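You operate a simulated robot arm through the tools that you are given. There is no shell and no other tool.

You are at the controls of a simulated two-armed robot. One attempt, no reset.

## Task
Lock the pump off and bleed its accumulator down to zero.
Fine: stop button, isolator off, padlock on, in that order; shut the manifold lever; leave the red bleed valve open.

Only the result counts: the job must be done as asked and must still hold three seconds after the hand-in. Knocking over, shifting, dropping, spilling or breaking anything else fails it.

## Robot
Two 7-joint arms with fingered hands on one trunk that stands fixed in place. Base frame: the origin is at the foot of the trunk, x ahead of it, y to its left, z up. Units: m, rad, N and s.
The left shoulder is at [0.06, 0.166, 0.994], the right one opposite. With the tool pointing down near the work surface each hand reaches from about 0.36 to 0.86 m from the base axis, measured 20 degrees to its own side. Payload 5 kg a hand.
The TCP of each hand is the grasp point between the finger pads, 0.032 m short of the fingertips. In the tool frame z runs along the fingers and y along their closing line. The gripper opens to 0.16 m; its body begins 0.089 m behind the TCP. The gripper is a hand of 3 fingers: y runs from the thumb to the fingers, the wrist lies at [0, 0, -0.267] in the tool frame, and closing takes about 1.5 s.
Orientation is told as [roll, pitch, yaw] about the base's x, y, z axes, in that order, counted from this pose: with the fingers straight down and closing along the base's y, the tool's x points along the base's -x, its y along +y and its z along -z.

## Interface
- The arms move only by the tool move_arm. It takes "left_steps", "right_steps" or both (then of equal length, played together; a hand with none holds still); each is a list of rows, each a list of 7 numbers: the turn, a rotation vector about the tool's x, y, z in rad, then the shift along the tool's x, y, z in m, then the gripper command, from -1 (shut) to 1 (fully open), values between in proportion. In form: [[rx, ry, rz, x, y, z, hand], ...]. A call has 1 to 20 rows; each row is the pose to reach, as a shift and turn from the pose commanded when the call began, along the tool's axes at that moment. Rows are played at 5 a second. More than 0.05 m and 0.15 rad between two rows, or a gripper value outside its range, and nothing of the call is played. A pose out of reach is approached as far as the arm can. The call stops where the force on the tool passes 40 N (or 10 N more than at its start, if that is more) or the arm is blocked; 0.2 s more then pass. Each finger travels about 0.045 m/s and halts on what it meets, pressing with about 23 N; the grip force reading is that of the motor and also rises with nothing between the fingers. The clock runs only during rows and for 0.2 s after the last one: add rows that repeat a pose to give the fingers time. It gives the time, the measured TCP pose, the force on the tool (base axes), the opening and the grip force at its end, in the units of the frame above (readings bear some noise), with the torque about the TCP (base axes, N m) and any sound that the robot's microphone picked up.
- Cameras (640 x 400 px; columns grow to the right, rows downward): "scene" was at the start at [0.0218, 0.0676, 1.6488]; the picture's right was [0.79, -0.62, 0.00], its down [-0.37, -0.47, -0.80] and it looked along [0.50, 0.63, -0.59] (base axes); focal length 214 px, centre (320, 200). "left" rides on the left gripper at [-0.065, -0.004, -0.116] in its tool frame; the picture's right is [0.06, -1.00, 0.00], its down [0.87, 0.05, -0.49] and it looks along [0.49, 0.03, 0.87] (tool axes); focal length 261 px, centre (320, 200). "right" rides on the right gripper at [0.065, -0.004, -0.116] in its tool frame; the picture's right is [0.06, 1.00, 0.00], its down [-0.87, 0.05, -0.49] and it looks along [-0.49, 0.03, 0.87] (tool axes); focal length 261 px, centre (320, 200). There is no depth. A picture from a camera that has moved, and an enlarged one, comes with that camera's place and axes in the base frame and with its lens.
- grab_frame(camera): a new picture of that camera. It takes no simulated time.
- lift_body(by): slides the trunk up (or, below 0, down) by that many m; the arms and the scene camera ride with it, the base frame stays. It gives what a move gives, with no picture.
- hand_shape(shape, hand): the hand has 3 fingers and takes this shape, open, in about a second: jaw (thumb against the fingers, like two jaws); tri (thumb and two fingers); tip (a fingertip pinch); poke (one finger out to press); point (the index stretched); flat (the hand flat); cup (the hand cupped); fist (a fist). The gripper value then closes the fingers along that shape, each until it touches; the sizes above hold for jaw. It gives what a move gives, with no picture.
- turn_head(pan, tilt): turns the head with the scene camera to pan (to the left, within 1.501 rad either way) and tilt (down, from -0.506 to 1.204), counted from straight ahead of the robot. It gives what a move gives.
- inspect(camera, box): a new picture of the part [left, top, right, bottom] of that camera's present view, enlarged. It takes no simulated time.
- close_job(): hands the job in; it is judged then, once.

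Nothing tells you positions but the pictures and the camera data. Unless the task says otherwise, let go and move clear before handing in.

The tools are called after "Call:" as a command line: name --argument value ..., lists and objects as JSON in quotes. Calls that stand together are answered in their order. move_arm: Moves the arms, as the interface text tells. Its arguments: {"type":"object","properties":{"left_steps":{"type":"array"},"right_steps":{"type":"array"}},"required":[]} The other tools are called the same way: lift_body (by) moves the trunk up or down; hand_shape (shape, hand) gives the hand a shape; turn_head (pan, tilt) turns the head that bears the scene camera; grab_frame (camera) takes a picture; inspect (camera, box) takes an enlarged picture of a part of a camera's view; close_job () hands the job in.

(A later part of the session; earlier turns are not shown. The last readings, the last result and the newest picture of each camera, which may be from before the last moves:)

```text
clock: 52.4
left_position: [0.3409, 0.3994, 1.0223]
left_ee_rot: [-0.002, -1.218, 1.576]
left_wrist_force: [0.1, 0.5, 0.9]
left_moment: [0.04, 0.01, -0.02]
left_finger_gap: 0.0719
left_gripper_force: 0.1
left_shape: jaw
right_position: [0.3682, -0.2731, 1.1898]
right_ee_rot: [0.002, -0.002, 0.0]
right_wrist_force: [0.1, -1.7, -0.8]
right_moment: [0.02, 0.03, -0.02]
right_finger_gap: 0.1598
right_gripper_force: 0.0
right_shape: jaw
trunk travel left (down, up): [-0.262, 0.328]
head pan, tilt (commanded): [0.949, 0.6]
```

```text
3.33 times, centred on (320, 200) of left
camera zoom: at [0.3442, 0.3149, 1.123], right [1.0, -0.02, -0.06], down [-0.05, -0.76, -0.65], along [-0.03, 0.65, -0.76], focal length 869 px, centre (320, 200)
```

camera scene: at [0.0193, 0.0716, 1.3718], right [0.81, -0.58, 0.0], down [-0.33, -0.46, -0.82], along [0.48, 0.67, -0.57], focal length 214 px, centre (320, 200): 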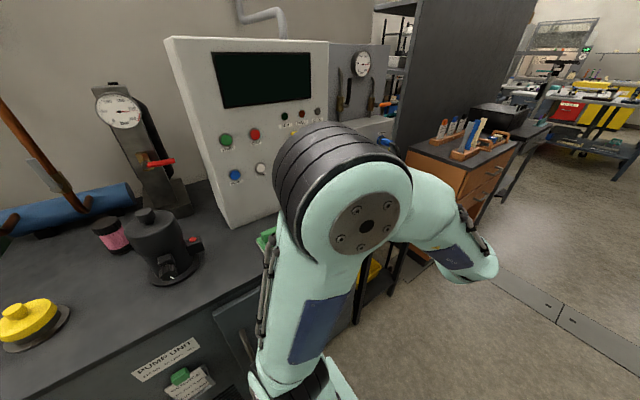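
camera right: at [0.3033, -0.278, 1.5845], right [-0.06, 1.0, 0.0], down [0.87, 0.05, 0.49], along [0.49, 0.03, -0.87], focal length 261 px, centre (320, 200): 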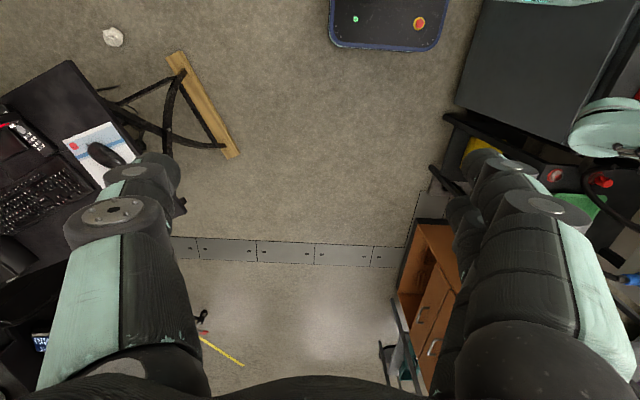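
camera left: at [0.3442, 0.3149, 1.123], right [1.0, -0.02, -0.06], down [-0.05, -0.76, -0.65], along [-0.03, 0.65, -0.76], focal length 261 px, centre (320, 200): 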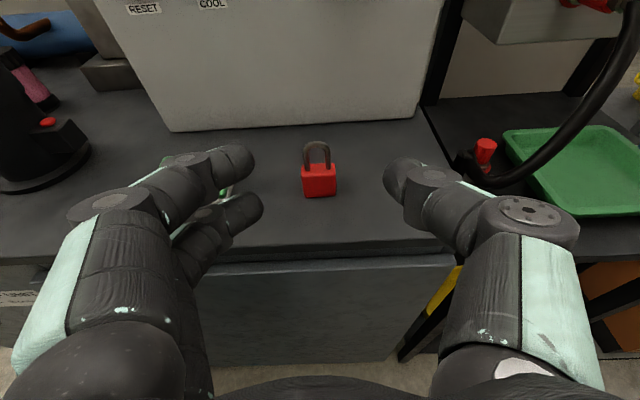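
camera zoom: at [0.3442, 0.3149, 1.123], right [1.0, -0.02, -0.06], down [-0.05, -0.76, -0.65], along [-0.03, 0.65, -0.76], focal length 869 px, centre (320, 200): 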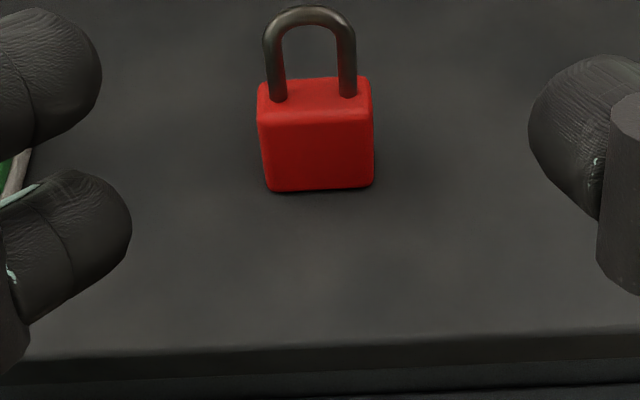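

From two views, the padlock centre is at about (0.337, 0.532), the bench top at z≈0.883 and the shackle top at z≈0.957. I'll move to a pre-grasp point 0.1 m back along the finger axis.

Call:
move_arm --left_steps '[[0, 0, 0, 0.0127, 0.001, 0.0118, -0.05], [0, 0, 0, 0.0254, 0.002, 0.0236, 0], [0, 0, 0, 0.0381, 0.003, 0.0355, 0], [0, 0, 0, 0.0508, 0.004, 0.0473, 0], [0, 0, 0, 0.0508, 0.004, 0.0473, 0]]'

Call:
grab_frame --camera "left"

Call:
grab_frame --camera "scene"

```text
clock: 53.6
left_position: [0.3262, 0.4465, 0.9528]
left_ee_rot: [0.062, -1.22, 1.575]
left_wrist_force: [1.6, -4.0, 0.4]
left_moment: [0.07, 0.02, 0.02]
left_finger_gap: 0.0794
left_gripper_force: 0.0
left_shape: jaw
left hand out of reach, approached as far as the arm can: row 2
right_position: [0.3671, -0.2714, 1.1891]
right_ee_rot: [0.001, 0.001, 0.001]
right_wrist_force: [0.6, 0.1, -0.1]
right_moment: [-0.03, 0.0, 0.0]
right_finger_gap: 0.1602
right_gripper_force: 0.1
right_shape: jaw
trunk travel left (down, up): [-0.262, 0.328]
head pan, tilt (commanded): [0.949, 0.6]
```

```text
taken
camera left: at [0.3369, 0.3608, 1.053], right [1.0, 0.04, -0.08], down [-0.02, -0.76, -0.65], along [-0.09, 0.64, -0.76], focal length 261 px, centre (320, 200)
```

left: 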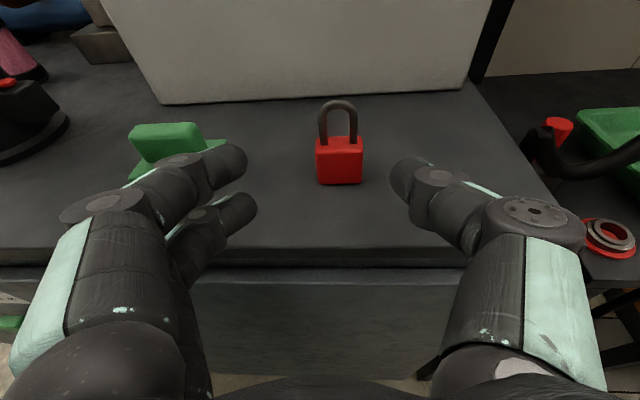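

```text
taken
camera scene: at [0.0196, 0.0705, 1.3719], right [0.81, -0.58, 0.0], down [-0.33, -0.46, -0.82], along [0.48, 0.67, -0.57], focal length 214 px, centre (320, 200)
```

scene: 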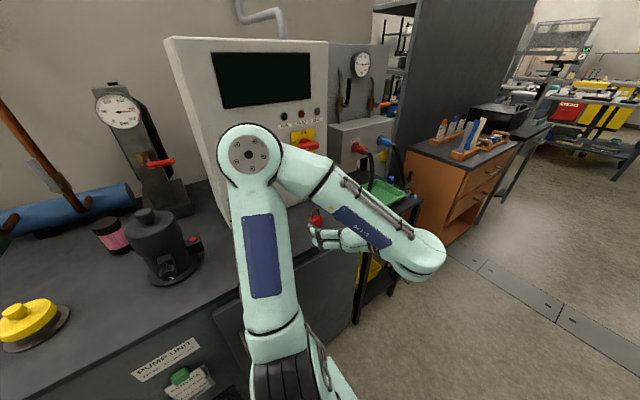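

The arm swung its elbow partway through, so the hand may still be settling. I'll hold for a moment and re-read the pose.

Call:
move_arm --left_steps '[[0, 0, 0, 0, 0, 0, 0], [0, 0, 0, 0, 0, 0, 0], [0, 0, 0, 0, 0, 0, 0]]'

Call:
grab_frame --camera "left"

Call:
inspect --camera "scene" --box '[200, 110, 470, 300]'

```text
clock: 54.4
left_position: [0.3373, 0.4285, 0.9591]
left_ee_rot: [-0.002, -1.218, 1.576]
left_wrist_force: [0.4, -0.2, -1.1]
left_moment: [-0.01, 0.0, 0.03]
left_finger_gap: 0.0794
left_gripper_force: 0.1
left_shape: jaw
right_position: [0.3681, -0.2743, 1.1898]
right_ee_rot: [0.002, -0.002, 0.0]
right_wrist_force: [-0.1, 0.1, -0.9]
right_moment: [0.03, 0.03, 0.02]
right_finger_gap: 0.1599
right_gripper_force: 0.0
right_shape: jaw
trunk travel left (down, up): [-0.262, 0.328]
head pan, tilt (commanded): [0.949, 0.6]
```

```text
taken
camera left: at [0.3402, 0.3436, 1.0595], right [1.0, -0.02, -0.06], down [-0.05, -0.76, -0.65], along [-0.03, 0.65, -0.76], focal length 261 px, centre (320, 200)
```

left: 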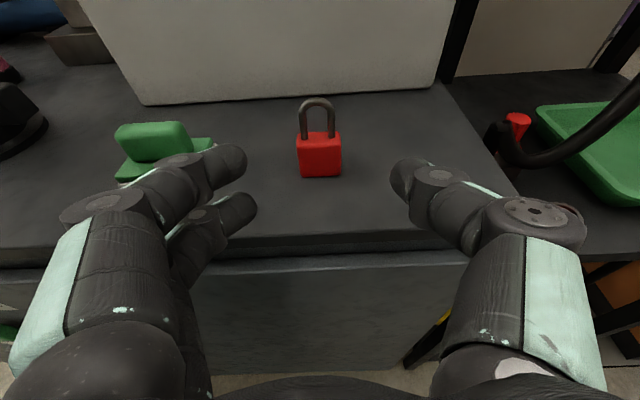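

```text
2.11 times, centred on (335, 205) of scene
camera zoom: at [0.0194, 0.0702, 1.3719], right [0.81, -0.58, 0.0], down [-0.33, -0.46, -0.83], along [0.48, 0.67, -0.56], focal length 452 px, centre (288, 190)
```

zoom: 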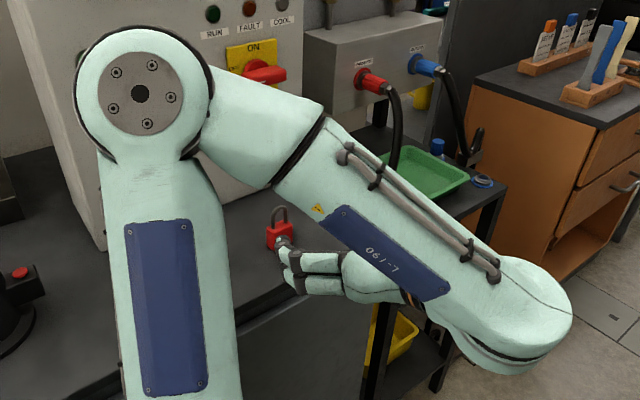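

The hand has settled at (0.337, 0.4285, 0.959), aligned with the padlock. I'll advance along the finger axis to straddle the body.

Call:
move_arm --left_steps '[[0, 0, 0, 0, 0.001, 0.025, 0], [0, 0, 0, 0, 0.002, 0.05, 0], [0, 0, 0, 0, 0.002, 0.07, 0], [0, 0, 0, 0, 0.002, 0.085, 0], [0, 0, 0, 0, 0.002, 0.097, 0], [0, 0, 0, 0, 0.002, 0.097, 0]]'

Call:
grab_frame --camera "left"

Call:
inspect --camera "scene" --box '[270, 190, 400, 280]'

```text
clock: 55.8
left_position: [0.3337, 0.5206, 0.9247]
left_ee_rot: [-0.004, -1.216, 1.576]
left_wrist_force: [-0.6, 0.0, -0.5]
left_moment: [-0.02, 0.02, -0.02]
left_finger_gap: 0.0792
left_gripper_force: 0.1
left_shape: jaw
right_position: [0.3669, -0.273, 1.1903]
right_ee_rot: [0.002, -0.001, 0.0]
right_wrist_force: [0.0, 0.4, 0.7]
right_moment: [0.02, 0.02, 0.0]
right_finger_gap: 0.16
right_gripper_force: 0.0
right_shape: jaw
trunk travel left (down, up): [-0.262, 0.328]
head pan, tilt (commanded): [0.949, 0.6]
```

```text
taken
camera left: at [0.3372, 0.4343, 1.0256], right [1.0, -0.02, -0.06], down [-0.05, -0.76, -0.65], along [-0.03, 0.65, -0.76], focal length 261 px, centre (320, 200)
```

left: 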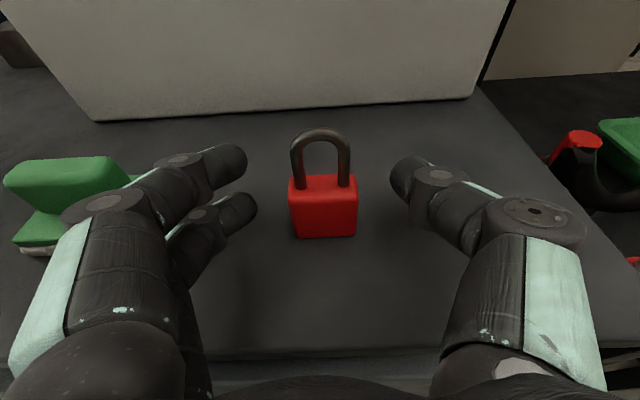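

```text
4.44 times, centred on (335, 235) of scene
camera zoom: at [0.0194, 0.0705, 1.3719], right [0.81, -0.58, 0.0], down [-0.33, -0.46, -0.83], along [0.48, 0.67, -0.56], focal length 953 px, centre (253, 44)
```

zoom: 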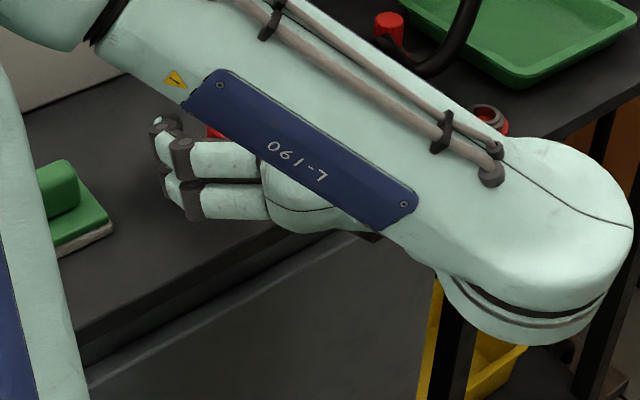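

The body is between the fingers as planned. I'll lower 3 mm more and close gently.

Call:
move_arm --left_steps '[[0, 0, 0, 0.0028, 0, 0.001, 0], [0, 0, 0, 0.0028, 0, 0.001, -0.2], [0, 0, 0, 0.0028, 0, 0.001, -0.4], [0, 0, 0, 0.0028, 0, 0.001, -0.5], [0, 0, 0, 0.0028, 0, 0.001, -0.6], [0, 0, 0, 0.0028, 0, 0.001, -0.8], [0, 0, 0, 0.0028, 0, 0.001, -1], [0, 0, 0, 0.0028, 0, 0.001, -1], [0, 0, 0, 0.0028, 0, 0.001, -1], [0, 0, 0, 0.0028, 0, 0.001, -1]]'

Call:
grab_frame --camera "left"

```text
clock: 58.0
left_position: [0.3337, 0.5191, 0.9229]
left_ee_rot: [-0.003, -1.22, 1.577]
left_wrist_force: [-0.2, 0.7, 3.6]
left_moment: [0.03, 0.08, 0.0]
left_finger_gap: 0.0304
left_gripper_force: 23.5
left_shape: jaw
right_position: [0.3667, -0.2727, 1.1888]
right_ee_rot: [-0.001, -0.003, -0.001]
right_wrist_force: [-0.1, -0.9, 1.1]
right_moment: [0.02, 0.02, 0.0]
right_finger_gap: 0.1599
right_gripper_force: 0.0
right_shape: jaw
trunk travel left (down, up): [-0.262, 0.328]
head pan, tilt (commanded): [0.949, 0.6]
```

```text
taken
camera left: at [0.3373, 0.4336, 1.0228], right [1.0, -0.02, -0.06], down [-0.05, -0.76, -0.65], along [-0.03, 0.65, -0.76], focal length 261 px, centre (320, 200)
```

left: 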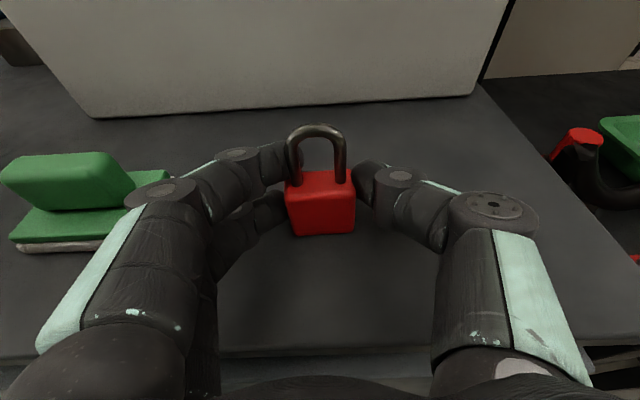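

Call:
inspect --camera "left" --box '[220, 110, 420, 250]'

```text
2.86 times, centred on (320, 180) of left
camera zoom: at [0.3373, 0.4336, 1.0228], right [1.0, -0.02, -0.06], down [-0.05, -0.76, -0.65], along [-0.03, 0.65, -0.76], focal length 745 px, centre (320, 257)
```

zoom: 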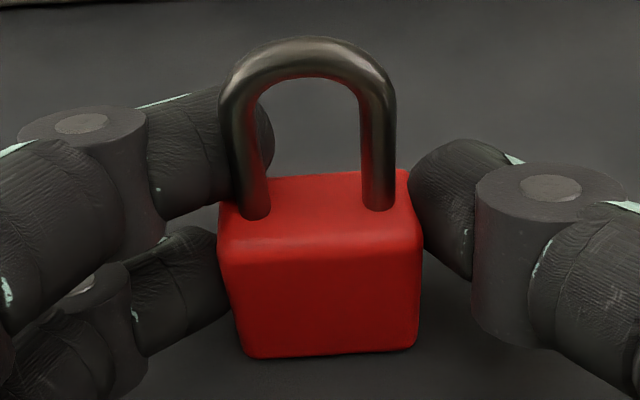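

The thumb and the lower finger hold the body, and the upper finger rests by the shackle leg. I'll lift 3 cm and check that the grip is steady.

Call:
move_arm --left_steps '[[0, 0, 0, -0.0047, 0, -0.0017, -1], [0, 0, 0, -0.0094, 0, -0.0035, -1], [0, 0, 0, -0.0188, 0, -0.0069, -1], [0, 0, 0, -0.0282, 0, -0.0104, -1], [0, 0, 0, -0.0282, 0, -0.0104, -1]]'

Call:
grab_frame --camera "left"

Call:
inspect --camera "left" --box '[220, 110, 420, 250]'

```text
clock: 59.2
left_position: [0.3347, 0.5201, 0.9511]
left_ee_rot: [-0.005, -1.219, 1.577]
left_wrist_force: [-0.2, -0.1, -0.4]
left_moment: [-0.03, -0.01, -0.01]
left_finger_gap: 0.0298
left_gripper_force: 22.8
left_shape: jaw
right_position: [0.3684, -0.2733, 1.1882]
right_ee_rot: [0.001, -0.002, -0.001]
right_wrist_force: [-0.3, -0.2, 0.1]
right_moment: [0.0, 0.0, 0.0]
right_finger_gap: 0.1602
right_gripper_force: 0.0
right_shape: jaw
trunk travel left (down, up): [-0.262, 0.328]
head pan, tilt (commanded): [0.949, 0.6]
```

```text
taken
camera left: at [0.3372, 0.4341, 1.0528], right [1.0, -0.02, -0.06], down [-0.05, -0.76, -0.65], along [-0.03, 0.65, -0.76], focal length 261 px, centre (320, 200)
```

left: 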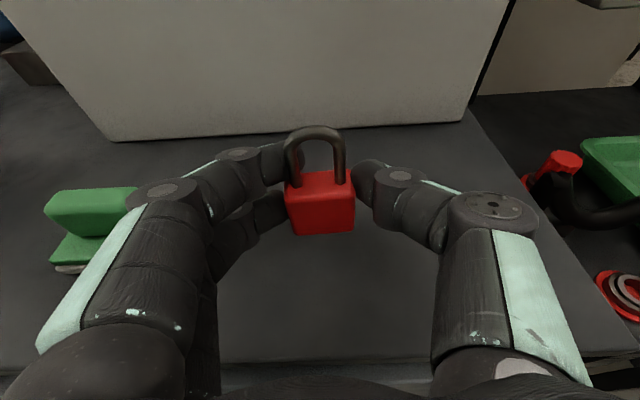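

```text
2.86 times, centred on (320, 180) of left
camera zoom: at [0.3372, 0.4341, 1.0528], right [1.0, -0.02, -0.06], down [-0.05, -0.76, -0.65], along [-0.03, 0.65, -0.76], focal length 745 px, centre (320, 257)
```

zoom: 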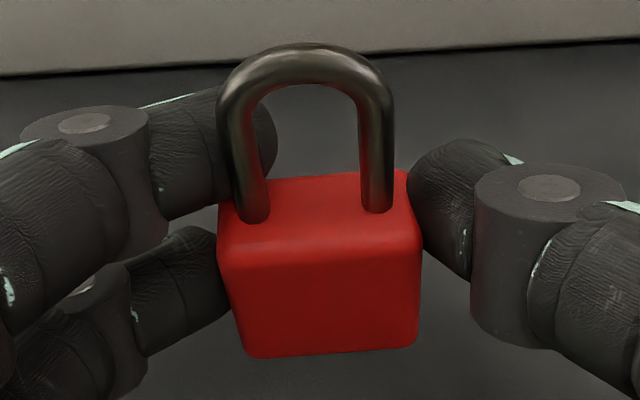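

The padlock is held firmly, with the loop centre at about (−0.001, +0.013, +0.0135) from the TCP and an inner opening of about 15×32 mm. I'll carry it to a point just in front of the tab.

Call:
move_arm --left_steps '[[0, 0, 0, -0.015, -0.004, 0, -1], [0, 0, 0, -0.035, -0.01, 0.002, -1], [0, 0, 0, -0.055, -0.018, 0.008, -1], [0, 0, 0, -0.075, -0.027, 0.018, -1], [0, 0, 0, -0.095, -0.036, 0.03, -1], [0, 0, 0, -0.11, -0.044, 0.042, -1], [0, 0, 0, -0.1173, -0.049, 0.0494, -1], [0, 0, 0, -0.1173, -0.049, 0.0494, -1], [0, 0, 0, -0.1173, -0.049, 0.0494, -1]]'

Call:
grab_frame --camera "left"

Call:
inspect --camera "left" --box '[220, 80, 420, 220]'

Call:
grab_frame --camera "scene"

```text
clock: 61.2
left_position: [0.3841, 0.6069, 1.0462]
left_ee_rot: [-0.003, -1.218, 1.578]
left_wrist_force: [-0.3, 0.2, -0.2]
left_moment: [-0.02, 0.0, 0.02]
left_finger_gap: 0.0302
left_gripper_force: 23.0
left_shape: jaw
right_position: [0.3676, -0.2729, 1.1898]
right_ee_rot: [0.002, -0.002, -0.002]
right_wrist_force: [-0.5, -0.4, -0.2]
right_moment: [-0.03, -0.02, 0.04]
right_finger_gap: 0.16
right_gripper_force: 0.1
right_shape: jaw
trunk travel left (down, up): [-0.262, 0.328]
head pan, tilt (commanded): [0.949, 0.6]
```

```text
taken
camera left: at [0.3872, 0.5209, 1.1474], right [1.0, -0.02, -0.06], down [-0.05, -0.76, -0.65], along [-0.03, 0.65, -0.76], focal length 261 px, centre (320, 200)
```

left: 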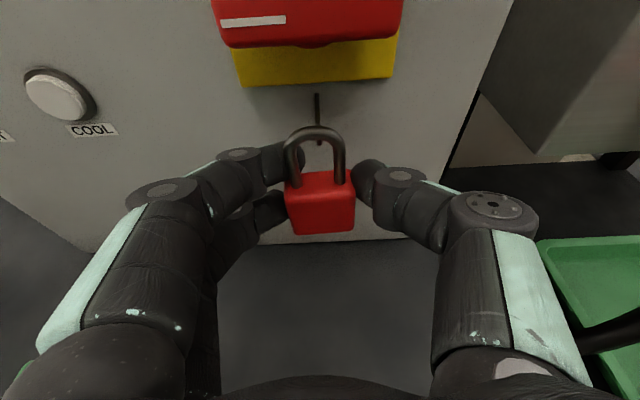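

```text
2.86 times, centred on (320, 150) of left
camera zoom: at [0.3872, 0.5209, 1.1474], right [1.0, -0.02, -0.06], down [-0.05, -0.76, -0.65], along [-0.03, 0.65, -0.76], focal length 745 px, centre (320, 343)
```

zoom: 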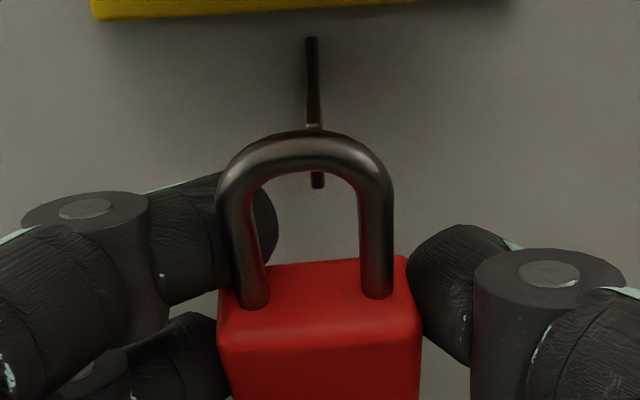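

```text
taken
camera scene: at [0.0194, 0.0705, 1.3719], right [0.81, -0.58, 0.0], down [-0.33, -0.46, -0.83], along [0.48, 0.67, -0.56], focal length 214 px, centre (320, 200)
```

scene: 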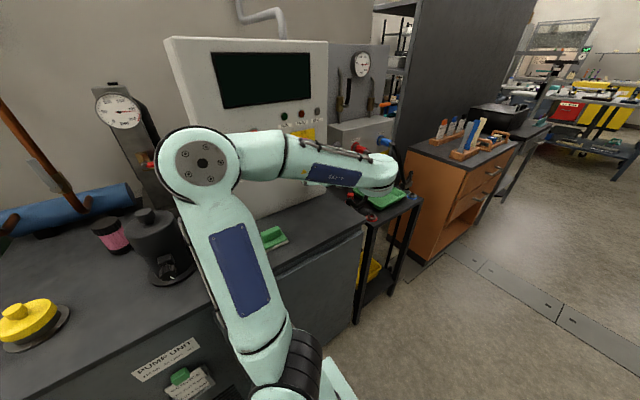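

The tab tip is right behind the loop centre: tab x≈0.384 and z 1.050–1.0635, loop centre about (0.3835, 0.620, 1.060). I'll lower 2 mm and push straight in along +y.

Call:
move_arm --left_steps '[[0, 0, 0, -0.001, -0.001, 0.007, -1], [0, 0, 0, -0.003, -0.001, 0.014, -1], [0, 0, 0, -0.0055, -0.001, 0.021, -1], [0, 0, 0, -0.008, -0.001, 0.028, -1], [0, 0, 0, -0.0106, -0.001, 0.0345, -1], [0, 0, 0, -0.0106, -0.001, 0.0345, -1]]'

Call:
inspect --camera "left" --box '[220, 60, 420, 220]'

Call:
inspect --camera "scene" --box '[240, 90, 420, 220]'

```text
clock: 62.6
left_position: [0.3841, 0.641, 1.0433]
left_ee_rot: [-0.003, -1.219, 1.576]
left_wrist_force: [-0.4, 0.5, -0.7]
left_moment: [-0.01, 0.02, 0.0]
left_finger_gap: 0.0299
left_gripper_force: 23.1
left_shape: jaw
right_position: [0.367, -0.2729, 1.1906]
right_ee_rot: [0.002, -0.001, 0.0]
right_wrist_force: [0.4, 0.5, 0.0]
right_moment: [-0.05, -0.01, 0.0]
right_finger_gap: 0.1599
right_gripper_force: 0.1
right_shape: jaw
trunk travel left (down, up): [-0.262, 0.328]
head pan, tilt (commanded): [0.949, 0.6]
```

```text
2.50 times, centred on (320, 140) of left
camera zoom: at [0.3872, 0.557, 1.1443], right [1.0, -0.02, -0.06], down [-0.05, -0.76, -0.65], along [-0.03, 0.65, -0.76], focal length 652 px, centre (320, 350)
```

zoom: 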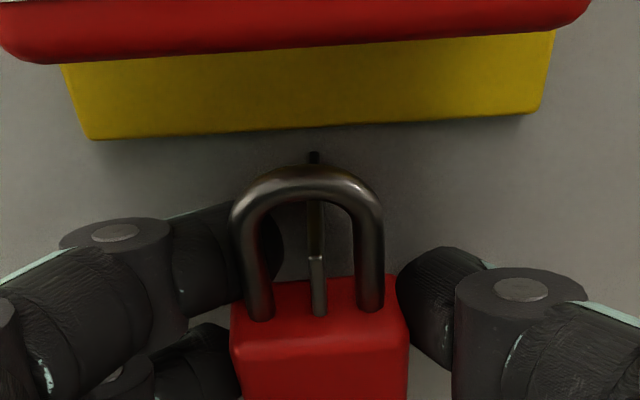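

```text
3.08 times, centred on (330, 155) of scene
camera zoom: at [0.0194, 0.0705, 1.3719], right [0.81, -0.58, 0.0], down [-0.33, -0.46, -0.82], along [0.48, 0.67, -0.57], focal length 660 px, centre (289, 338)
```

zoom: 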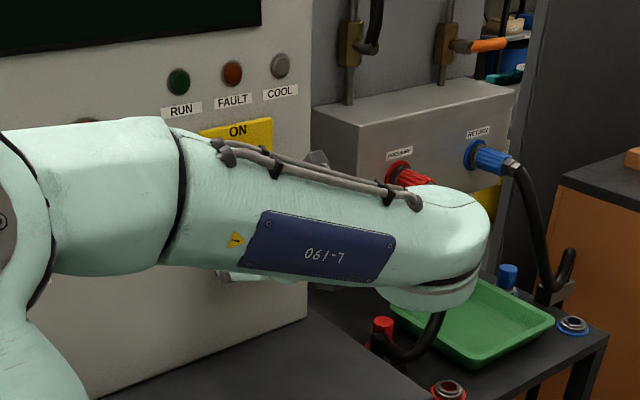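

The tab passes through the shackle loop by a few millimetres. I'll push in further in small steps, watching the force.

Call:
move_arm --left_steps '[[0, 0, 0, -0.0014, 0, 0.0038, -1], [0, 0, 0, -0.0028, 0, 0.0075, -1], [0, 0, 0, -0.0042, 0, 0.0113, -1], [0, 0, 0, -0.0042, 0, 0.0113, -1]]'

Call:
inspect --camera "left" --box '[220, 60, 420, 220]'

```text
clock: 63.3
left_position: [0.3845, 0.6453, 1.0418]
left_ee_rot: [-0.005, -1.214, 1.577]
left_wrist_force: [-5.8, -22.0, 0.8]
left_moment: [0.23, -0.08, 0.44]
left_finger_gap: 0.0319
left_gripper_force: 23.1
left_shape: jaw
right_position: [0.3657, -0.2746, 1.1888]
right_ee_rot: [0.005, -0.003, 0.0]
right_wrist_force: [1.0, -0.8, 0.2]
right_moment: [0.02, 0.02, -0.04]
right_finger_gap: 0.1598
right_gripper_force: 0.1
right_shape: jaw
trunk travel left (down, up): [-0.262, 0.328]
head pan, tilt (commanded): [0.949, 0.6]
stopped in row 3 (left hand): the force on the tool passed its limit at 43 N (the readings are from after the stop); the commanded pose is now the measured one
```

```text
2.50 times, centred on (320, 140) of left
camera zoom: at [0.3876, 0.5607, 1.1435], right [1.0, -0.02, -0.06], down [-0.05, -0.76, -0.64], along [-0.03, 0.64, -0.76], focal length 652 px, centre (320, 350)
```

zoom: 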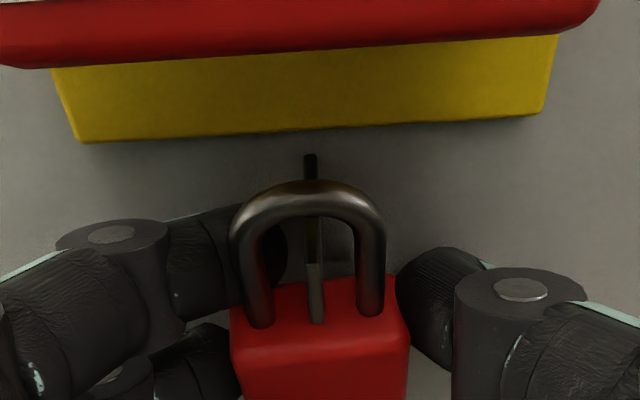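

The fingertips touched the panel with the loop about 10 mm over the tab. I'll back off 2 mm and lower about 7 mm so the shackle rests on the tab.

Call:
move_arm --left_steps '[[0, 0, 0, 0.0007, 0, -0.0019, -1], [0, 0, 0, 0.003, 0, -0.001, -1], [0, 0, 0, 0.005, 0, -0.0003, -1], [0, 0, 0, 0.0073, 0, 0.0005, -1], [0, 0, 0, 0.0073, 0, 0.0005, -1]]'

Call:
inspect --camera "left" --box '[220, 60, 420, 220]'

```text
clock: 64.5
left_position: [0.3843, 0.6441, 1.0359]
left_ee_rot: [0.0, -1.215, 1.573]
left_wrist_force: [0.4, -11.9, 2.0]
left_moment: [0.17, 0.02, 0.14]
left_finger_gap: 0.0316
left_gripper_force: 22.8
left_shape: jaw
right_position: [0.3677, -0.2739, 1.1889]
right_ee_rot: [0.004, -0.003, 0.0]
right_wrist_force: [-0.8, 0.5, -0.5]
right_moment: [0.0, 0.02, -0.04]
right_finger_gap: 0.1599
right_gripper_force: 0.0
right_shape: jaw
trunk travel left (down, up): [-0.262, 0.328]
head pan, tilt (commanded): [0.949, 0.6]
```

```text
2.50 times, centred on (320, 140) of left
camera zoom: at [0.3876, 0.5605, 1.1358], right [1.0, -0.02, -0.06], down [-0.05, -0.76, -0.64], along [-0.03, 0.64, -0.76], focal length 652 px, centre (320, 350)
```

zoom: 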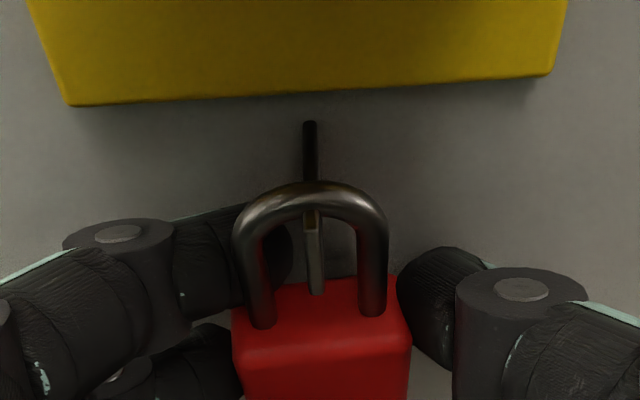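

Call:
move_arm --left_steps '[[0, 0, 0, 0.0015, 0, -0.0004, -1], [0, 0, 0, 0.0033, 0, -0.0004, -1], [0, 0, 0, 0.0033, 0, -0.0004, -1]]'

Call:
inspect --camera "left" --box '[220, 60, 420, 220]'

```text
clock: 65.3
left_position: [0.384, 0.6446, 1.0321]
left_ee_rot: [-0.001, -1.213, 1.576]
left_wrist_force: [-1.2, -8.3, 0.4]
left_moment: [0.11, -0.03, 0.07]
left_finger_gap: 0.0309
left_gripper_force: 22.3
left_shape: jaw
right_position: [0.3673, -0.2737, 1.1888]
right_ee_rot: [0.001, -0.001, 0.002]
right_wrist_force: [-1.1, -0.3, -0.1]
right_moment: [-0.02, 0.0, 0.0]
right_finger_gap: 0.1601
right_gripper_force: 0.1
right_shape: jaw
trunk travel left (down, up): [-0.262, 0.328]
head pan, tilt (commanded): [0.949, 0.6]
```

```text
2.50 times, centred on (320, 140) of left
camera zoom: at [0.3873, 0.56, 1.1326], right [1.0, -0.02, -0.06], down [-0.05, -0.76, -0.64], along [-0.03, 0.64, -0.76], focal length 652 px, centre (320, 350)
```

zoom: 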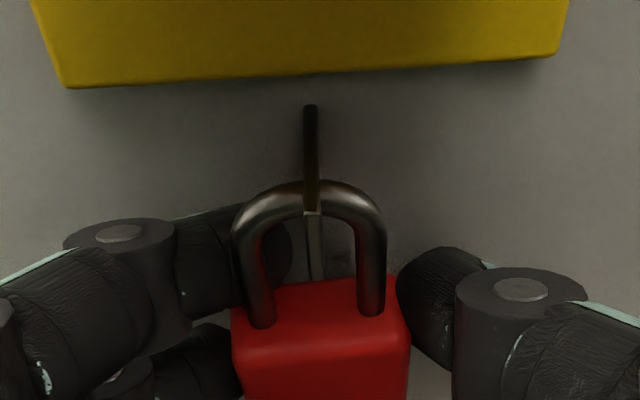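

Call:
inspect --camera "left" --box '[285, 95, 355, 165]'

```text
5.71 times, centred on (320, 130) of left
camera zoom: at [0.3873, 0.56, 1.1326], right [1.0, -0.02, -0.06], down [-0.05, -0.76, -0.64], along [-0.03, 0.64, -0.76], focal length 1489 px, centre (320, 600)
```

zoom: 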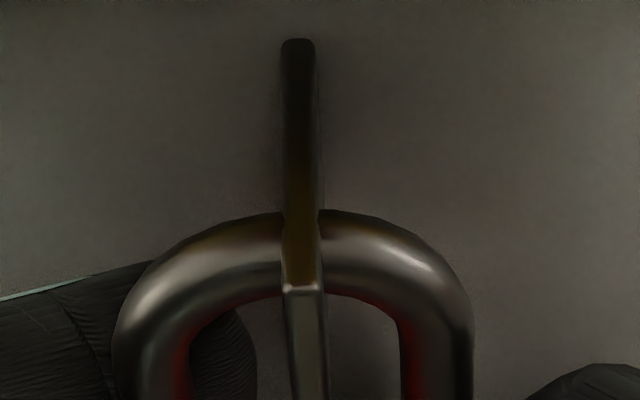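

The shackle passes through the tab without any contact force, so the seat is probably where the arch runs through the tab plate (it acts as a hasp). I'll lower slowly toward the tab's mid-height and listen for a click.

Call:
move_arm --left_steps '[[0, 0, 0, 0.0019, 0, 0.0007, -1], [0, 0, 0, 0.0038, 0, 0.0014, -1], [0, 0, 0, 0.0056, 0, 0.0021, -1], [0, 0, 0, 0.0075, 0, 0.0028, -1], [0, 0, 0, 0.0075, 0, 0.0028, -1], [0, 0, 0, 0.0075, 0, 0.0028, -1]]'

Call:
inspect --camera "left" --box '[270, 70, 370, 170]'

```text
clock: 66.7
left_position: [0.3855, 0.6448, 1.0234]
left_ee_rot: [0.0, -1.212, 1.575]
left_wrist_force: [1.1, -7.7, 1.8]
left_moment: [0.11, 0.01, 0.06]
left_finger_gap: 0.0308
left_gripper_force: 23.1
left_shape: jaw
right_position: [0.3679, -0.274, 1.1896]
right_ee_rot: [0.001, -0.002, 0.0]
right_wrist_force: [0.0, 0.9, 0.1]
right_moment: [0.0, 0.02, 0.0]
right_finger_gap: 0.16
right_gripper_force: 0.1
right_shape: jaw
trunk travel left (down, up): [-0.262, 0.328]
head pan, tilt (commanded): [0.949, 0.6]
```

```text
4.00 times, centred on (320, 120) of left
camera zoom: at [0.3879, 0.5598, 1.1245], right [1.0, -0.02, -0.06], down [-0.05, -0.76, -0.64], along [-0.03, 0.64, -0.76], focal length 1043 px, centre (320, 520)
```

zoom: 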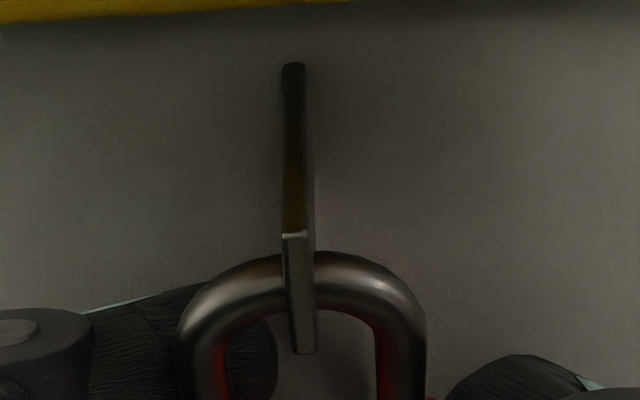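

No click yet. The fingertips limit how deep I can go, so I'll tilt the hand slightly more downward, which leans the shackle toward the panel and deeper onto the tab, and listen again.

Call:
move_arm --left_steps '[[0, 0.05, 0, -0.0005, 0, -0.0015, -1], [0, 0.1, 0, -0.001, 0, -0.002, -1], [0, 0.15, 0, -0.0015, 0, -0.0025, -1], [0, 0.2, 0, -0.0021, 0, -0.0029, -1], [0, 0.2, 0, -0.0021, 0, -0.0029, -1], [0, 0.2, 0, -0.0021, 0, -0.0029, -1]]'

Call:
inspect --camera "left" --box '[270, 70, 370, 170]'

```text
clock: 68.1
left_position: [0.3839, 0.6439, 1.0275]
left_ee_rot: [-0.003, -1.015, 1.578]
left_wrist_force: [-3.1, 10.2, 14.5]
left_moment: [0.74, 0.25, 0.09]
left_finger_gap: 0.0301
left_gripper_force: 22.7
left_shape: jaw
right_position: [0.3658, -0.2741, 1.1881]
right_ee_rot: [0.001, -0.001, 0.001]
right_wrist_force: [0.0, -0.7, -0.3]
right_moment: [-0.01, 0.0, 0.03]
right_finger_gap: 0.1602
right_gripper_force: 0.1
right_shape: jaw
trunk travel left (down, up): [-0.262, 0.328]
head pan, tilt (commanded): [0.949, 0.6]
```

```text
4.00 times, centred on (320, 120) of left
camera zoom: at [0.3873, 0.5811, 1.1433], right [1.0, -0.03, -0.05], down [-0.05, -0.88, -0.48], along [-0.03, 0.48, -0.88], focal length 1043 px, centre (320, 520)
```

zoom: 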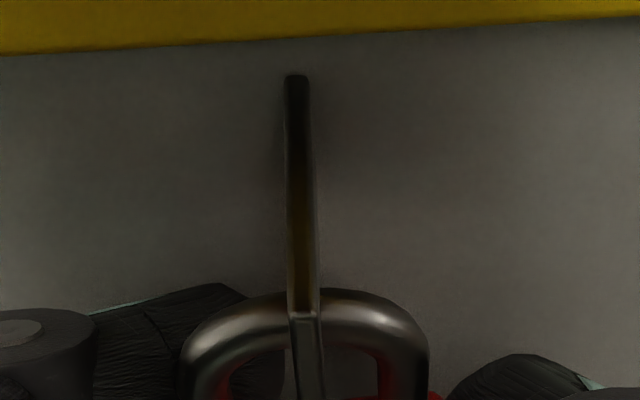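

There is now a reaction force on the hand, as if the padlock were being held by something. I'll look at the whole padlock again.

Call:
grab_frame --camera "left"

Call:
inspect --camera "left" --box '[220, 90, 420, 240]'

Call:
grab_frame --camera "scene"

Call:
grab_frame --camera "right"

```text
taken
camera left: at [0.3873, 0.5811, 1.1433], right [1.0, -0.03, -0.05], down [-0.05, -0.88, -0.48], along [-0.03, 0.48, -0.88], focal length 261 px, centre (320, 200)
```

left: 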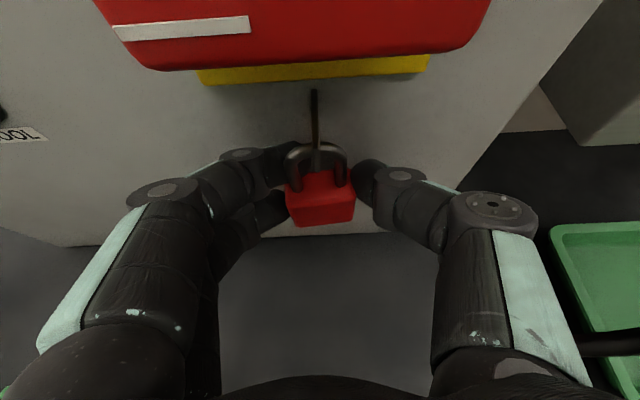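

```text
2.67 times, centred on (320, 165) of left
camera zoom: at [0.3873, 0.5811, 1.1433], right [1.0, -0.03, -0.05], down [-0.05, -0.88, -0.48], along [-0.03, 0.48, -0.88], focal length 695 px, centre (320, 293)
```

zoom: 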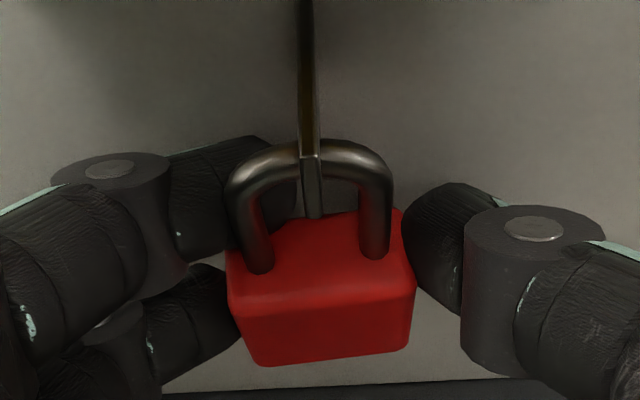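

```text
taken
camera scene: at [0.0185, 0.0702, 1.372], right [0.81, -0.58, 0.0], down [-0.33, -0.46, -0.83], along [0.48, 0.67, -0.56], focal length 214 px, centre (320, 200)
```

scene: 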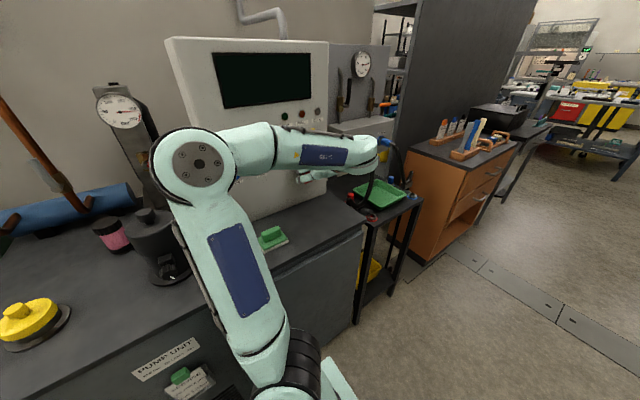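

```text
taken
camera right: at [0.3023, -0.2767, 1.305], right [-0.06, 1.0, 0.0], down [0.87, 0.05, 0.49], along [0.49, 0.03, -0.87], focal length 261 px, centre (320, 200)
```

right: 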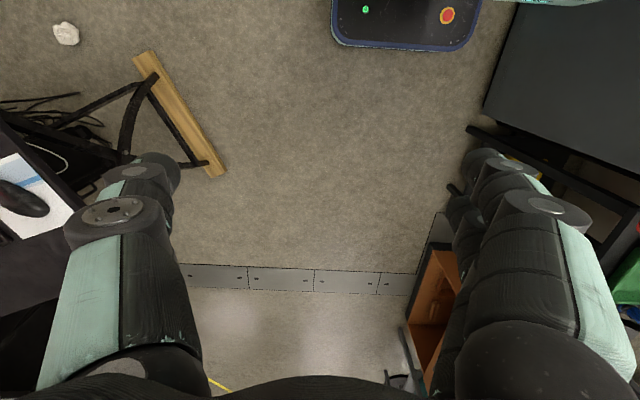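

The padlock stayed upright while the hand tilted, so it is being held by the tab: it has engaged. I'll undo the tilt to remove the stress, then open the fingers a little.

Call:
move_arm --left_steps '[[0, -0.05, 0, 0.0007, 0, 0.0007, -1], [0, -0.1, 0, 0.0013, 0, 0.0014, -1], [0, -0.15, 0, 0.002, 0, 0.0021, -1], [0, -0.2, 0, 0.0026, 0, 0.0026, -1], [0, -0.2, 0, 0.0026, 0, 0.0026, -1]]'

Call:
inspect --camera "left" --box '[220, 70, 420, 220]'

```text
clock: 69.3
left_position: [0.3835, 0.6434, 1.0235]
left_ee_rot: [0.0, -1.215, 1.575]
left_wrist_force: [2.4, -5.0, 13.0]
left_moment: [-0.03, 0.19, -0.04]
left_finger_gap: 0.0308
left_gripper_force: 23.5
left_shape: jaw
right_position: [0.3676, -0.2739, 1.1888]
right_ee_rot: [0.0, 0.001, 0.0]
right_wrist_force: [0.6, 0.0, 0.7]
right_moment: [-0.03, 0.02, -0.01]
right_finger_gap: 0.1602
right_gripper_force: 0.1
right_shape: jaw
trunk travel left (down, up): [-0.262, 0.328]
head pan, tilt (commanded): [0.949, 0.6]
```

```text
2.67 times, centred on (320, 145) of left
camera zoom: at [0.3869, 0.559, 1.1242], right [1.0, -0.02, -0.06], down [-0.05, -0.76, -0.64], along [-0.03, 0.64, -0.76], focal length 695 px, centre (320, 347)
```

zoom: 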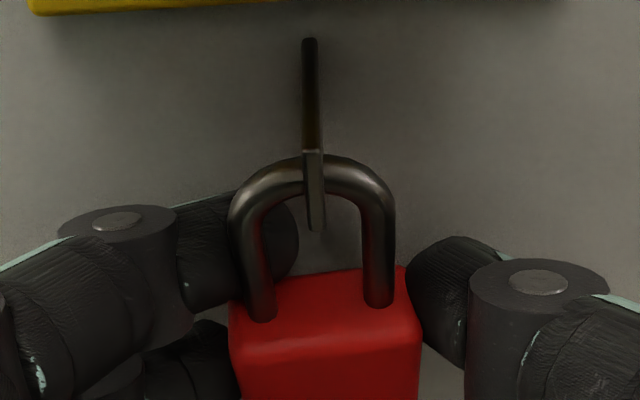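

The hand feels a 13 N upward reaction, so the padlock is supported by the tab. I'll open the fingers slowly by a few millimetres and check.

Call:
move_arm --left_steps '[[0, 0, 0, 0, 0, 0, -0.62], [0, 0, 0, 0, 0, 0, -0.56], [0, 0, 0, 0, 0, 0, -0.5], [0, 0, 0, 0, 0, 0, -0.45]]'

Call:
inspect --camera "left" --box '[220, 70, 420, 220]'

```text
clock: 70.3
left_position: [0.3849, 0.6428, 1.0224]
left_ee_rot: [0.002, -1.211, 1.571]
left_wrist_force: [2.2, -7.5, -1.7]
left_moment: [0.0, 0.01, 0.12]
left_finger_gap: 0.0427
left_gripper_force: 0.0
left_shape: jaw
right_position: [0.3675, -0.2738, 1.189]
right_ee_rot: [0.002, 0.001, 0.001]
right_wrist_force: [0.9, -0.6, 0.6]
right_moment: [-0.01, -0.01, 0.0]
right_finger_gap: 0.1599
right_gripper_force: 0.0
right_shape: jaw
trunk travel left (down, up): [-0.262, 0.328]
head pan, tilt (commanded): [0.949, 0.6]
```

```text
2.67 times, centred on (320, 145) of left
camera zoom: at [0.3877, 0.5588, 1.1232], right [1.0, -0.02, -0.06], down [-0.05, -0.77, -0.64], along [-0.03, 0.64, -0.77], focal length 695 px, centre (320, 347)
```

zoom: 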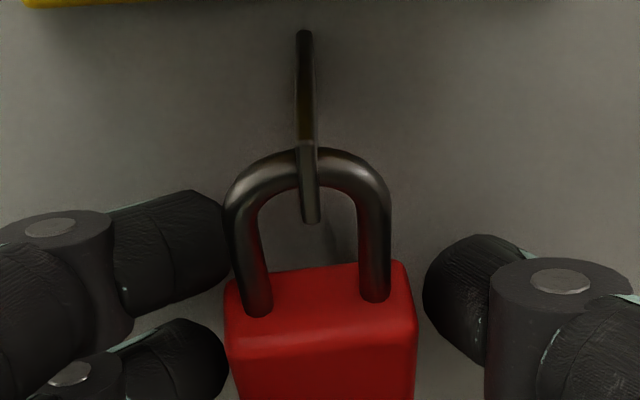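

The padlock stays on the tab with the fingers off it. I'll open wider and back out along the finger axis.

Call:
move_arm --left_steps '[[0, 0, 0, 0, 0, 0, -0.3], [0, 0, 0, 0, 0, 0, -0.1], [0, 0, 0, 0, 0, 0, -0.05], [0, 0, 0, 0, 0, -0.02, -0.05], [0, 0, 0, 0, 0, -0.05, -0.05], [0, 0, 0, 0, 0, -0.09, -0.05], [0, 0, 0, 0, 0, -0.13, -0.05], [0, 0, 0, 0, 0, -0.13, -0.05]]'

Call:
grab_frame --camera "left"

Call:
inspect --camera "left" --box '[220, 20, 420, 170]'

Call:
grab_frame --camera "scene"

```text
clock: 72.1
left_position: [0.3862, 0.5225, 1.0674]
left_ee_rot: [-0.002, -1.213, 1.576]
left_wrist_force: [-0.2, -0.5, 0.4]
left_moment: [0.02, 0.0, 0.01]
left_finger_gap: 0.0756
left_gripper_force: 0.0
left_shape: jaw
right_position: [0.3682, -0.2728, 1.1887]
right_ee_rot: [0.0, 0.0, 0.001]
right_wrist_force: [0.5, -0.1, -0.1]
right_moment: [0.01, 0.01, 0.04]
right_finger_gap: 0.1601
right_gripper_force: 0.0
right_shape: jaw
trunk travel left (down, up): [-0.262, 0.328]
head pan, tilt (commanded): [0.949, 0.6]
```

```text
taken
camera left: at [0.3896, 0.4374, 1.1682], right [1.0, -0.02, -0.06], down [-0.05, -0.77, -0.64], along [-0.03, 0.64, -0.76], focal length 261 px, centre (320, 200)
```

left: 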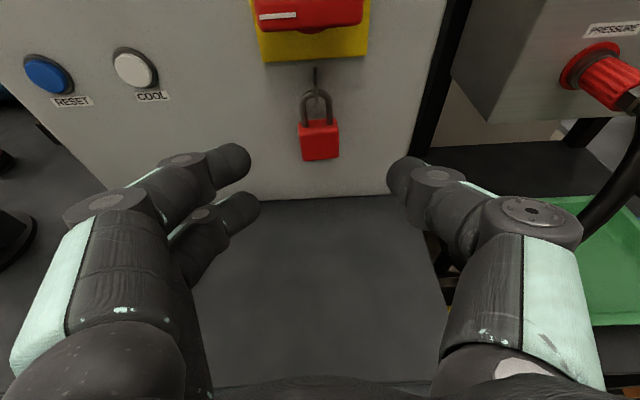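

```text
2.67 times, centred on (320, 95) of left
camera zoom: at [0.3896, 0.4374, 1.1682], right [1.0, -0.02, -0.06], down [-0.05, -0.77, -0.64], along [-0.03, 0.64, -0.76], focal length 695 px, centre (320, 480)
```

zoom: 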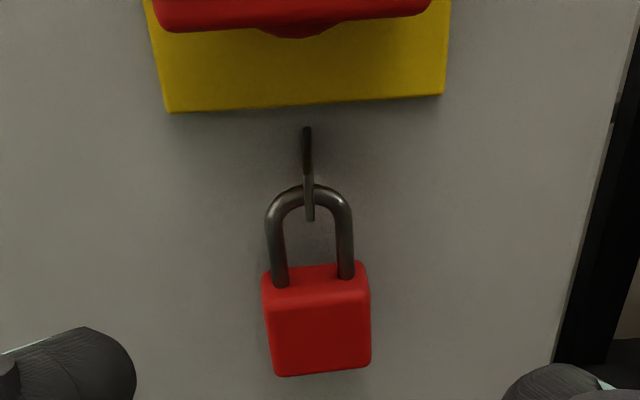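

```text
taken
camera scene: at [0.0194, 0.07, 1.3719], right [0.81, -0.58, 0.0], down [-0.33, -0.46, -0.83], along [0.48, 0.67, -0.56], focal length 214 px, centre (320, 200)
```

scene: 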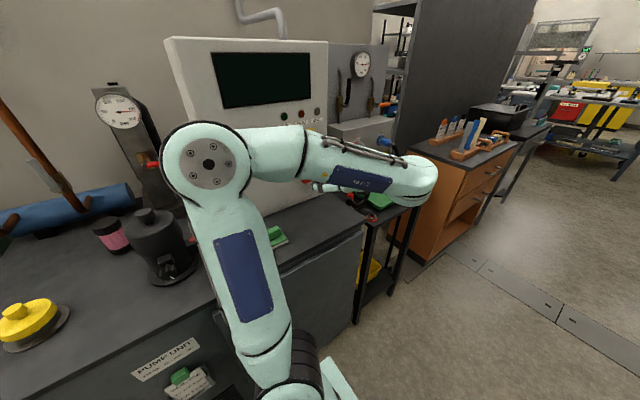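

The padlock hangs on the hasp of the OFF isolator. Next is the manifold's black lever: pivot at about (0.64, 0.75, 1.199), handle up to about z=1.297. I'll raise the trunk back by 0.28 m for reach.

Call:
lift_body --by 0.28

Call:
grab_frame --camera "scene"

Call:
grab_frame --camera "left"

```text
clock: 74.9
left_position: [0.3876, 0.5225, 1.3463]
left_ee_rot: [0.0, -1.214, 1.573]
left_wrist_force: [0.0, -0.3, -1.2]
left_moment: [0.04, 0.0, 0.02]
left_finger_gap: 0.0756
left_gripper_force: 0.0
left_shape: jaw
right_position: [0.3677, -0.2738, 1.4696]
right_ee_rot: [0.002, 0.0, 0.0]
right_wrist_force: [-0.1, -0.6, -0.4]
right_moment: [-0.02, -0.01, -0.03]
right_finger_gap: 0.1599
right_gripper_force: 0.1
right_shape: jaw
trunk travel left (down, up): [-0.542, 0.048]
head pan, tilt (commanded): [0.949, 0.6]
```

```text
taken
camera scene: at [0.0195, 0.0701, 1.6518], right [0.81, -0.58, 0.0], down [-0.33, -0.46, -0.83], along [0.48, 0.67, -0.56], focal length 214 px, centre (320, 200)
```

scene: 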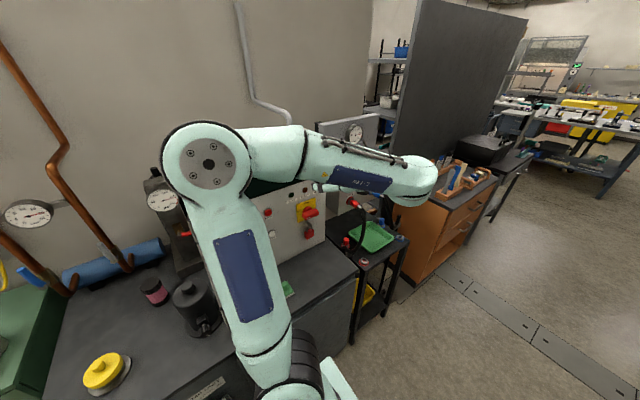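

```text
taken
camera left: at [0.3898, 0.4377, 1.448], right [1.0, -0.02, -0.06], down [-0.05, -0.76, -0.64], along [-0.03, 0.64, -0.76], focal length 261 px, centre (320, 200)
```

left: 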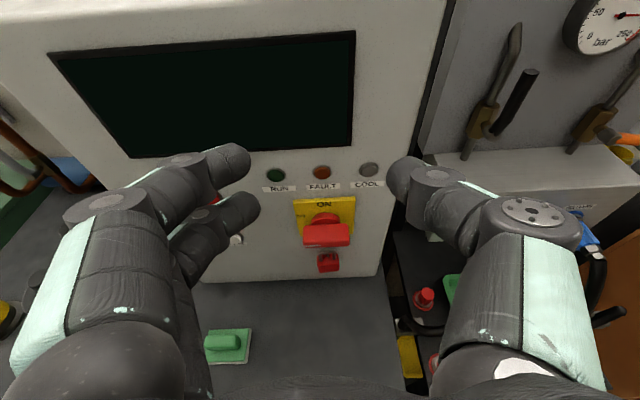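

The lever's handle tip shows at about (0.643, 0.749, 1.293), consistent with before. I'll level the hand and move in front of the lever at a safe distance.

Call:
move_arm --left_steps '[[0, -0.045, 0, 0.0082, -0.0315, 0.0081, -0.15], [0, -0.09, 0, 0.0164, -0.063, 0.0161, -0.2], [0, -0.134, 0, 0.0246, -0.0945, 0.0242, -0.25], [0, -0.179, 0, 0.0328, -0.126, 0.0323, -0.25], [0, -0.223, 0, 0.041, -0.1575, 0.0403, -0.25], [0, -0.268, 0, 0.0492, -0.189, 0.0484, -0.25], [0, -0.312, 0, 0.0574, -0.2205, 0.0564, -0.25], [0, -0.357, 0, 0.0656, -0.252, 0.0645, -0.25], [0, -0.357, 0, 0.0656, -0.252, 0.0645, -0.25], [0, -0.357, 0, 0.0656, -0.252, 0.0645, -0.25]]'

Call:
grab_frame --camera "left"

Call:
grab_frame --camera "scene"

```text
clock: 77.1
left_position: [0.6413, 0.5602, 1.2629]
left_ee_rot: [0.342, -1.57, 1.232]
left_wrist_force: [-0.3, 0.5, -0.5]
left_moment: [0.03, -0.02, 0.02]
left_finger_gap: 0.0603
left_gripper_force: 0.1
left_shape: jaw
right_position: [0.3679, -0.2725, 1.4696]
right_ee_rot: [0.003, 0.001, 0.0]
right_wrist_force: [-0.5, 0.5, -0.4]
right_moment: [-0.01, -0.02, 0.0]
right_finger_gap: 0.1598
right_gripper_force: 0.0
right_shape: jaw
trunk travel left (down, up): [-0.542, 0.048]
head pan, tilt (commanded): [0.949, 0.6]
```

```text
taken
camera left: at [0.6437, 0.4458, 1.3277], right [1.0, 0.0, -0.06], down [-0.05, -0.49, -0.87], along [-0.03, 0.87, -0.49], focal length 261 px, centre (320, 200)
```

left: 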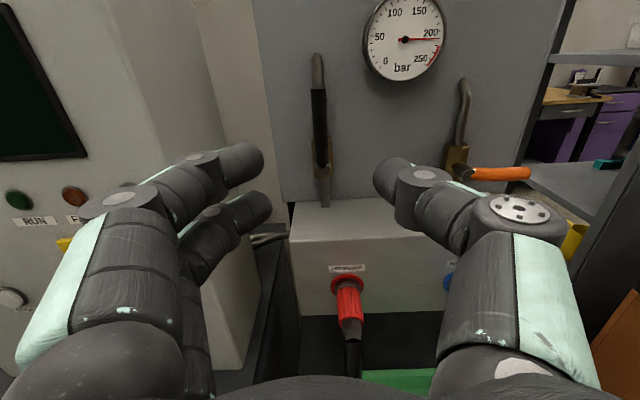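

```text
taken
camera scene: at [0.0201, 0.0703, 1.6518], right [0.81, -0.58, 0.0], down [-0.33, -0.46, -0.82], along [0.48, 0.67, -0.57], focal length 214 px, centre (320, 200)
```

scene: 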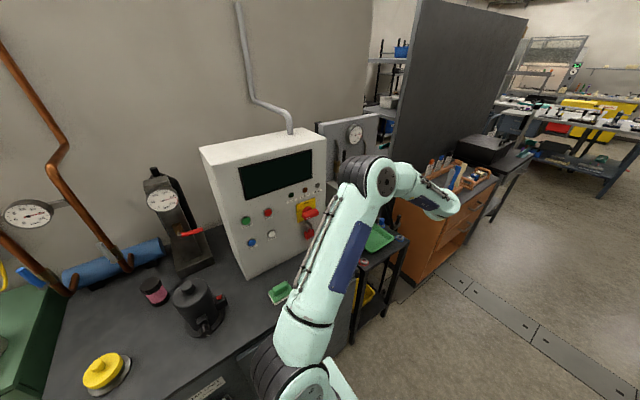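

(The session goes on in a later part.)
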